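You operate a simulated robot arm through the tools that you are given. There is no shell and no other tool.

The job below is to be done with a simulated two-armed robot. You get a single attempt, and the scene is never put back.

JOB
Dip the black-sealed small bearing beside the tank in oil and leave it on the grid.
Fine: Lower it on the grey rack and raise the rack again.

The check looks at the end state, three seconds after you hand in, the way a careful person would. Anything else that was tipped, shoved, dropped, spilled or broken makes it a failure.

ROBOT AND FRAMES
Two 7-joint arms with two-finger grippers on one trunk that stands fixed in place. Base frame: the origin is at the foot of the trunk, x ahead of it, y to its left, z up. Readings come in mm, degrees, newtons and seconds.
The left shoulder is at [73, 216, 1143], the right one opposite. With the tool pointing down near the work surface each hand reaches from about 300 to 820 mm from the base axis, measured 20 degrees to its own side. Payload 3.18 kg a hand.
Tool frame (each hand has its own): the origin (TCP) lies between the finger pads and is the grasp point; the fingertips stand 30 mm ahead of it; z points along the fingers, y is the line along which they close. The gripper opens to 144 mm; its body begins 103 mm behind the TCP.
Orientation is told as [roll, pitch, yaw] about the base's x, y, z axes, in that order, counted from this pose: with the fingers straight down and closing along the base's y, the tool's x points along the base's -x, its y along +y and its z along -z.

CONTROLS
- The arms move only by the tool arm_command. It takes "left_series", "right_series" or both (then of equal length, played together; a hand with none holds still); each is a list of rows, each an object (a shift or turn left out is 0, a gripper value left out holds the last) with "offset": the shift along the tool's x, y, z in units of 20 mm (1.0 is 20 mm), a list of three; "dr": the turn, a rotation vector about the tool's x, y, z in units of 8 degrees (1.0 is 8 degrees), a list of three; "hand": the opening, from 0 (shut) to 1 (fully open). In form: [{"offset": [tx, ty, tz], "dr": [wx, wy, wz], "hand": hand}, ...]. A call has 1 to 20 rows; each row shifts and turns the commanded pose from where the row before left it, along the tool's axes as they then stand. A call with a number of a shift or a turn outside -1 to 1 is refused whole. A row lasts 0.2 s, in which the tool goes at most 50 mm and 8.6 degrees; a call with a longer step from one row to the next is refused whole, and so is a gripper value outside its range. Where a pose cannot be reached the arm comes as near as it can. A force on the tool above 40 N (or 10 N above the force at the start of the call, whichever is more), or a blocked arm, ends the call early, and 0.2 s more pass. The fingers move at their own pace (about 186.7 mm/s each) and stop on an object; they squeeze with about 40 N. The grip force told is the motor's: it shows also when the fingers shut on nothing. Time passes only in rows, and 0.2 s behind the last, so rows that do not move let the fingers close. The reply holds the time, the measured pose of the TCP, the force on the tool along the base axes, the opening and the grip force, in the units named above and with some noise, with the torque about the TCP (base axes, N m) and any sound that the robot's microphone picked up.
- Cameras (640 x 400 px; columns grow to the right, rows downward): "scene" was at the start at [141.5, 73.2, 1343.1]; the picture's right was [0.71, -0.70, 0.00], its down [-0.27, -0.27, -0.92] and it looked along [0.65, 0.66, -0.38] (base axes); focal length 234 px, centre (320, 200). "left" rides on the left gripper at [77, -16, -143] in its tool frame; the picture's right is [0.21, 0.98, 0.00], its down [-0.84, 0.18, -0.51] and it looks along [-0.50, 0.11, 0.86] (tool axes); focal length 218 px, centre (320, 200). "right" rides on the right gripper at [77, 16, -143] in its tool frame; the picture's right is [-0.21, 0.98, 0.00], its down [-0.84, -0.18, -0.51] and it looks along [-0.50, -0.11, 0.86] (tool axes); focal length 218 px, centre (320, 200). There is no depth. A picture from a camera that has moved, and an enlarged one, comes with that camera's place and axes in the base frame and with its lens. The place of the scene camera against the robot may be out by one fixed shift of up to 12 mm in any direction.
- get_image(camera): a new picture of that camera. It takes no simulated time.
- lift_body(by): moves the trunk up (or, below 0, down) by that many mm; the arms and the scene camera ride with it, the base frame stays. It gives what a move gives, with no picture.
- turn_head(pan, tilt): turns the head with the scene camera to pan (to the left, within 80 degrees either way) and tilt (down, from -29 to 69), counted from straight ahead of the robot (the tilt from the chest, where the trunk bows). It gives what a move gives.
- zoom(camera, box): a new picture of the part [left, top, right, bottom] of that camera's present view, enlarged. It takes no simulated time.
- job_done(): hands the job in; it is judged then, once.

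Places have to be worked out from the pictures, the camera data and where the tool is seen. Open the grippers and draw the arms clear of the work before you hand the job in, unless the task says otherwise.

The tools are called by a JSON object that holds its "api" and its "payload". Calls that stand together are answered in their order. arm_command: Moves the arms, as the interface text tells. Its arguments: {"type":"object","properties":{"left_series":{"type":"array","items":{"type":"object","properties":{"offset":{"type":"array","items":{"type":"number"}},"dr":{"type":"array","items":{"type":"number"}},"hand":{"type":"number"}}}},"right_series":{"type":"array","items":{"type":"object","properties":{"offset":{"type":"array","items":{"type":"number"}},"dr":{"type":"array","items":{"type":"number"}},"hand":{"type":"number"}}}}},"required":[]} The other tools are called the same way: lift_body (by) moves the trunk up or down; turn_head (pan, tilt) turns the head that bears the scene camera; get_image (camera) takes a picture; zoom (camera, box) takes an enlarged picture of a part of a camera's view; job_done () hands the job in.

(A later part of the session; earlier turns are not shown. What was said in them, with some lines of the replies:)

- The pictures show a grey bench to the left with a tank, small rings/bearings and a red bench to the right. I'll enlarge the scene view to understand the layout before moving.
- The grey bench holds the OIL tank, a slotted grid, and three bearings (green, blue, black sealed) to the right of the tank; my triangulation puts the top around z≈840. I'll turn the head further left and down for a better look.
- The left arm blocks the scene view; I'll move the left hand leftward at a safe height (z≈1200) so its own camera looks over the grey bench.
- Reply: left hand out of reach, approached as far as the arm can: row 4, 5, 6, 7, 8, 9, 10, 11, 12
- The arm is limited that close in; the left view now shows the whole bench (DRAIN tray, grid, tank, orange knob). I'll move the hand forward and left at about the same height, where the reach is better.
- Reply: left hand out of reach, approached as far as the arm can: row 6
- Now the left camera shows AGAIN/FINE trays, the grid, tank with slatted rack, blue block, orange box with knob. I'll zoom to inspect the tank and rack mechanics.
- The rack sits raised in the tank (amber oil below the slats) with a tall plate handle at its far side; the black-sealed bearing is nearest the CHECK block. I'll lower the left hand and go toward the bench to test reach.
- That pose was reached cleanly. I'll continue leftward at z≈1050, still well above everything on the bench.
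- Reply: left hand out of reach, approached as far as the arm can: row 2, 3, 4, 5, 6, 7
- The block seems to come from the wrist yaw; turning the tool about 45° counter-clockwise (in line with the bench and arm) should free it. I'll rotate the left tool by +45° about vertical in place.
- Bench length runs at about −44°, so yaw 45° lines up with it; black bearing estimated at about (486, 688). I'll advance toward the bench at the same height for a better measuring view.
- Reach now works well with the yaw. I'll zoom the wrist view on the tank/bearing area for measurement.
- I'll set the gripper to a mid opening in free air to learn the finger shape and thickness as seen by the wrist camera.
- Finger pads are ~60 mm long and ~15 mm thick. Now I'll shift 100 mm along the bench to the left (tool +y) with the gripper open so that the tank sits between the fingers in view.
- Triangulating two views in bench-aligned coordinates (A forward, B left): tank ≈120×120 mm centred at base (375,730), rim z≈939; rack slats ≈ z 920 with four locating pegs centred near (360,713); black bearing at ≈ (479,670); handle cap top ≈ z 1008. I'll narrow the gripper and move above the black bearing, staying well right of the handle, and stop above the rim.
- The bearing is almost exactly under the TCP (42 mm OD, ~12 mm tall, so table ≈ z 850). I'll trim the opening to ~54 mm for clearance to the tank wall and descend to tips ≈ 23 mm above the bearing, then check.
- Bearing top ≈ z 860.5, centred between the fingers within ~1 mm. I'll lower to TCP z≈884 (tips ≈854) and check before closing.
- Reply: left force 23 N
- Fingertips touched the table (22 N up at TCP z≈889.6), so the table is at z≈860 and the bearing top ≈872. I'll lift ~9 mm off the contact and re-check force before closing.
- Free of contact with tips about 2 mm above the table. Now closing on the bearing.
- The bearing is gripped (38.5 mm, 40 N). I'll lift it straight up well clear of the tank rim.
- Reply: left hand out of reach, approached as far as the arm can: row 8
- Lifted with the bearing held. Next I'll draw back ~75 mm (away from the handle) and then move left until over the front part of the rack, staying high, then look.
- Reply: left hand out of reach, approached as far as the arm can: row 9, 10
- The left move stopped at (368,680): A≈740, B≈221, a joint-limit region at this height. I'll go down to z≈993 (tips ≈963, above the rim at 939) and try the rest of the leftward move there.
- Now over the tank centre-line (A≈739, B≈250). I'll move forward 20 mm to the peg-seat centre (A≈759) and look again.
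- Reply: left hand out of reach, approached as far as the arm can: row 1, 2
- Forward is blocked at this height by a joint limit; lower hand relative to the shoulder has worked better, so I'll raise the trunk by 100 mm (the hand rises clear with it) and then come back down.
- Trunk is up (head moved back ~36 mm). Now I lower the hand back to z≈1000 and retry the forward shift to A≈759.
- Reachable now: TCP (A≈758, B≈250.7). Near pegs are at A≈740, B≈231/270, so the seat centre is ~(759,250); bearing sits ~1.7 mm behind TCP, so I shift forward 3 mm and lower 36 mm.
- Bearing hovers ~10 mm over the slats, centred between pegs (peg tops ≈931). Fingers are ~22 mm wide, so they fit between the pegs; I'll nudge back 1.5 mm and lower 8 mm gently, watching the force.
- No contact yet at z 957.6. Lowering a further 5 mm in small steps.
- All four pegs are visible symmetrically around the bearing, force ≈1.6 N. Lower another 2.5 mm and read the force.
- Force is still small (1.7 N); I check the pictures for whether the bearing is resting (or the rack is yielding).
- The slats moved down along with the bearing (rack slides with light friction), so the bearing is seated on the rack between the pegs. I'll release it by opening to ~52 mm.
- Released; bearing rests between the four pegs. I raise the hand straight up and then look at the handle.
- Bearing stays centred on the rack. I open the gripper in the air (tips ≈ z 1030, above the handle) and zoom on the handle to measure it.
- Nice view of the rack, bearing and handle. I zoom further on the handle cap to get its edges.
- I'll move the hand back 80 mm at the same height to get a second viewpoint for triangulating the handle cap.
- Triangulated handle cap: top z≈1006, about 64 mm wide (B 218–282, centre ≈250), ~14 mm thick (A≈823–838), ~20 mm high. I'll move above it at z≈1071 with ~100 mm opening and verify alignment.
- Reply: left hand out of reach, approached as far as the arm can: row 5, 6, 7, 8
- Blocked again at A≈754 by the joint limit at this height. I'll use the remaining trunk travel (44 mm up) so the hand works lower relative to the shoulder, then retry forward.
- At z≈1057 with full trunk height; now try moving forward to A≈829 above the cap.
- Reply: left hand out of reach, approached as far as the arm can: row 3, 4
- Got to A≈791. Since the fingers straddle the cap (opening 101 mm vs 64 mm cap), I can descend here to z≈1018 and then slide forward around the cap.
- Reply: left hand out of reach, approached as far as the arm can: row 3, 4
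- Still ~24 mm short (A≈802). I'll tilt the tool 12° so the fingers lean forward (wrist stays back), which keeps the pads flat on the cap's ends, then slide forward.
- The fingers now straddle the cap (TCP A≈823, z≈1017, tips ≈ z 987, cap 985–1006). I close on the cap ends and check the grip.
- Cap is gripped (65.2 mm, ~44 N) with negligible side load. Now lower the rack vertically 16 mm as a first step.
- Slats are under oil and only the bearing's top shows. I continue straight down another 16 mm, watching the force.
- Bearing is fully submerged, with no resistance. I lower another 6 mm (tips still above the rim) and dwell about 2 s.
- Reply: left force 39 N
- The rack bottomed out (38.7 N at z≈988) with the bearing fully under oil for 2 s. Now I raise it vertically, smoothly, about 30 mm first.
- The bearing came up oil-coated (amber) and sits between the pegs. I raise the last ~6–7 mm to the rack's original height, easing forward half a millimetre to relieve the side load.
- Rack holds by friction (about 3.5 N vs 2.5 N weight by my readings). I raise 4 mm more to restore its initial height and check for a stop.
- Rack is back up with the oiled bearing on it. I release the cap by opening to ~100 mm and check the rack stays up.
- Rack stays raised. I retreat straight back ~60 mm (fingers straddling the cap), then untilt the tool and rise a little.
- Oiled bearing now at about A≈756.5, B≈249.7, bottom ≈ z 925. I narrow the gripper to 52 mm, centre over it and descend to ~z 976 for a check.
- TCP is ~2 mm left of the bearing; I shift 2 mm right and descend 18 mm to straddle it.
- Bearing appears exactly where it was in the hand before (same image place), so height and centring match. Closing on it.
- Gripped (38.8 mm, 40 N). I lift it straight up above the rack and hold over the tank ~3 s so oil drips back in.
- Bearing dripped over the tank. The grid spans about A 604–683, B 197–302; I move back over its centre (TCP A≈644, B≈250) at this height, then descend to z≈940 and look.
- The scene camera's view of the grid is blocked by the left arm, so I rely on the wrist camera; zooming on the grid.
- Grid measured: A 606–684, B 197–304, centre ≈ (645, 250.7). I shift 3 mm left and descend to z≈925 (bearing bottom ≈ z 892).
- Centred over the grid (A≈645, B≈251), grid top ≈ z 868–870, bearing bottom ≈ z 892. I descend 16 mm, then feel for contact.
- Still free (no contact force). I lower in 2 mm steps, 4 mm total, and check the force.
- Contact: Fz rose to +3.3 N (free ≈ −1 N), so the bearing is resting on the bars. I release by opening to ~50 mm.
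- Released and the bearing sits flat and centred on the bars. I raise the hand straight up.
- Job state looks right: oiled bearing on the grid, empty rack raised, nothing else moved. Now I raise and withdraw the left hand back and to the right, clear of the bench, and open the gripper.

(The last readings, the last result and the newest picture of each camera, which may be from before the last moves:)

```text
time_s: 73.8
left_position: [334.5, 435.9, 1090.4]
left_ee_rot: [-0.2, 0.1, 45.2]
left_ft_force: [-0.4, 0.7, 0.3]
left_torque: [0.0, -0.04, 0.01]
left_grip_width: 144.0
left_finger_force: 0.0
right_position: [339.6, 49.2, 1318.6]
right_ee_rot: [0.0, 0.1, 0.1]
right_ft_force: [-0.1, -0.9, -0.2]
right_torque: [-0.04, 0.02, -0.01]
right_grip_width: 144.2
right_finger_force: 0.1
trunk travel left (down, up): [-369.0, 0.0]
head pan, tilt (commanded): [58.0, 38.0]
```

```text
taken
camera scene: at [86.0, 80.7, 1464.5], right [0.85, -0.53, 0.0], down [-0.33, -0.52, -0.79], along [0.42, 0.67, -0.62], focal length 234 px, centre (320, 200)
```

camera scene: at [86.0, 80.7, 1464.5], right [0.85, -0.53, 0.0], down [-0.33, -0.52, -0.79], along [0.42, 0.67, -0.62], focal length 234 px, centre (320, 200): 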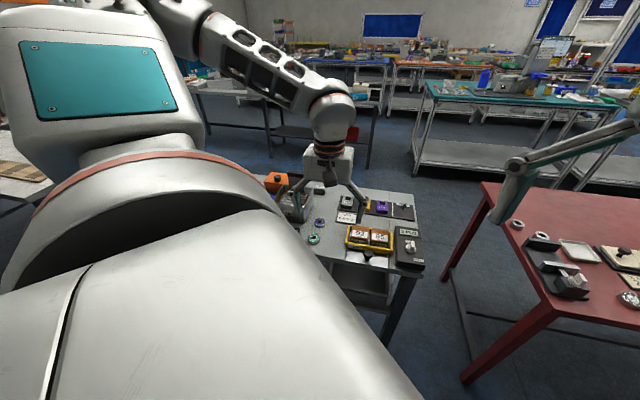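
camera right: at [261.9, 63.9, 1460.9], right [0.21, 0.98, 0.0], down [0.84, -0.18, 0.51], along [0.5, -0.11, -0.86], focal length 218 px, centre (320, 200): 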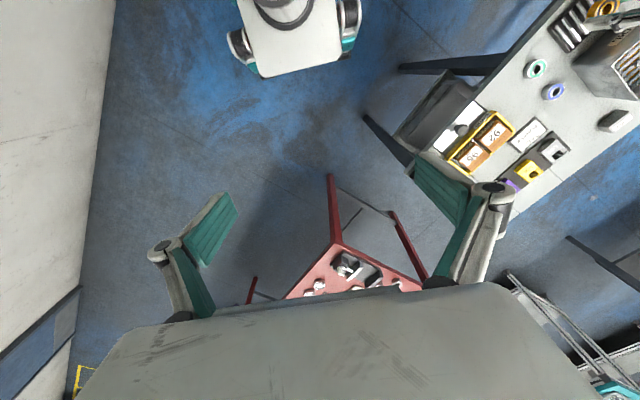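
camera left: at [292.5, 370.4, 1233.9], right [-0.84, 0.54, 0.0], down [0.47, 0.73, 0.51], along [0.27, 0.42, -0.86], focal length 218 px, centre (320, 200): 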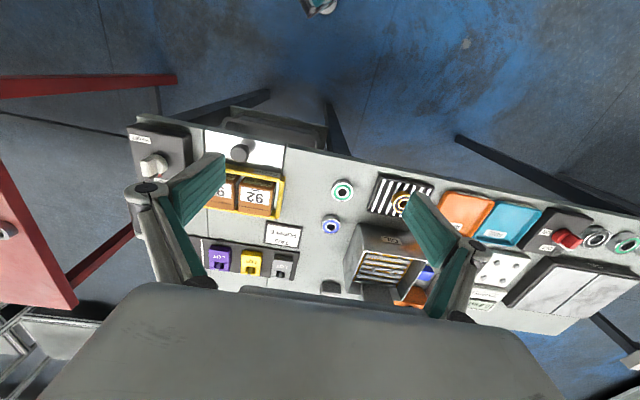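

The hand is clear in front of the bench at z≈1090. I do a final zoomed check of grid, tank and neighbours.

{"api": "zoom", "payload": {"camera": "left", "box": [310, 160, 470, 310]}}

{"api": "zoom", "payload": {"camera": "right", "box": [520, 0, 640, 140]}}

{"api": "zoom", "payload": {"camera": "scene", "box": [255, 160, 345, 250]}}

```text
2.67 times, centred on (390, 235) of left
camera zoom: at [292.5, 370.4, 1233.9], right [-0.84, 0.54, 0.0], down [0.47, 0.73, 0.51], along [0.27, 0.42, -0.86], focal length 582 px, centre (133, 107)
```

zoom: 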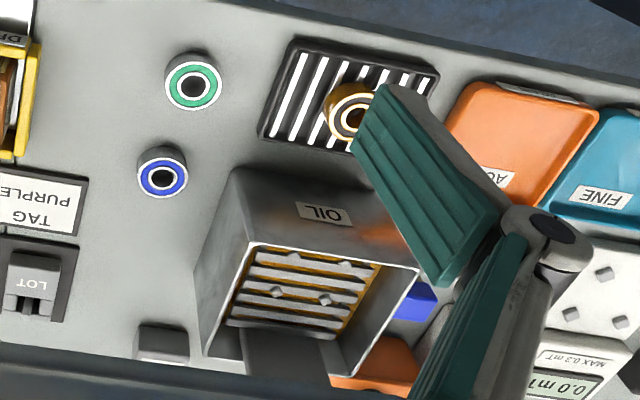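

```text
2.86 times, centred on (580, 70) of right
camera zoom: at [261.8, 64.2, 1460.9], right [0.21, 0.98, 0.0], down [0.84, -0.18, 0.51], along [0.5, -0.11, -0.86], focal length 624 px, centre (-423, 571)
```

zoom: 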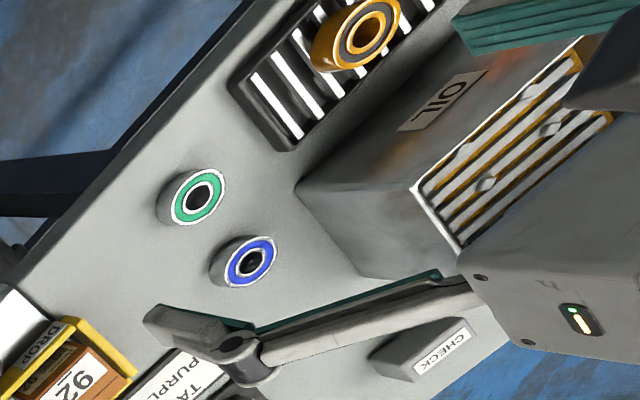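

```text
4.44 times, centred on (300, 205) of scene
camera zoom: at [86.0, 80.7, 1464.5], right [0.85, -0.53, 0.0], down [-0.33, -0.52, -0.79], along [0.42, 0.67, -0.62], focal length 1038 px, centre (409, 178)
```

zoom: 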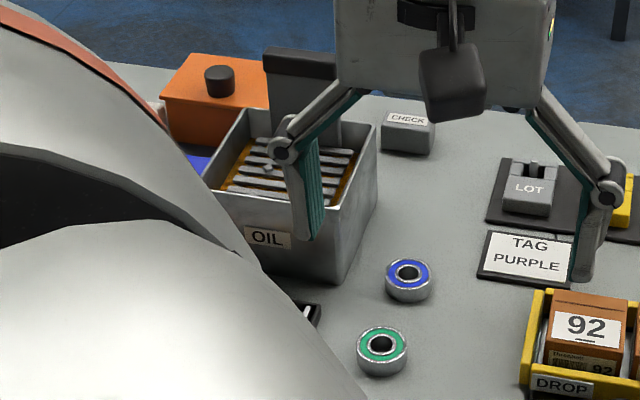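

The oiled bearing lies flat on the grid, the rack is raised and empty, the other bearings and items are untouched, and both grippers are open and clear. Handing in.

{"api": "job_done", "payload": {}}

```text
The job is handed in.
```

The black-sealed bearing has been dipped in the oil and is now on the grid. I lowered it on the grey rack until the rack bottomed out and kept it fully under the oil for about two seconds. Then I raised the rack back to about its starting height.

In the last pictures the bearing lies flat in the middle of the grid with a visible oil coat. The rack is empty and up, and none of the other items in view has moved. Both grippers are open, and the left arm is drawn back in front of the bench.

While reaching for the bearing, the left fingertips touched the table with about 22 N. I backed off at once and saw nothing disturbed. I also raised the trunk by 144 mm so the left arm could reach the tank and left it there.
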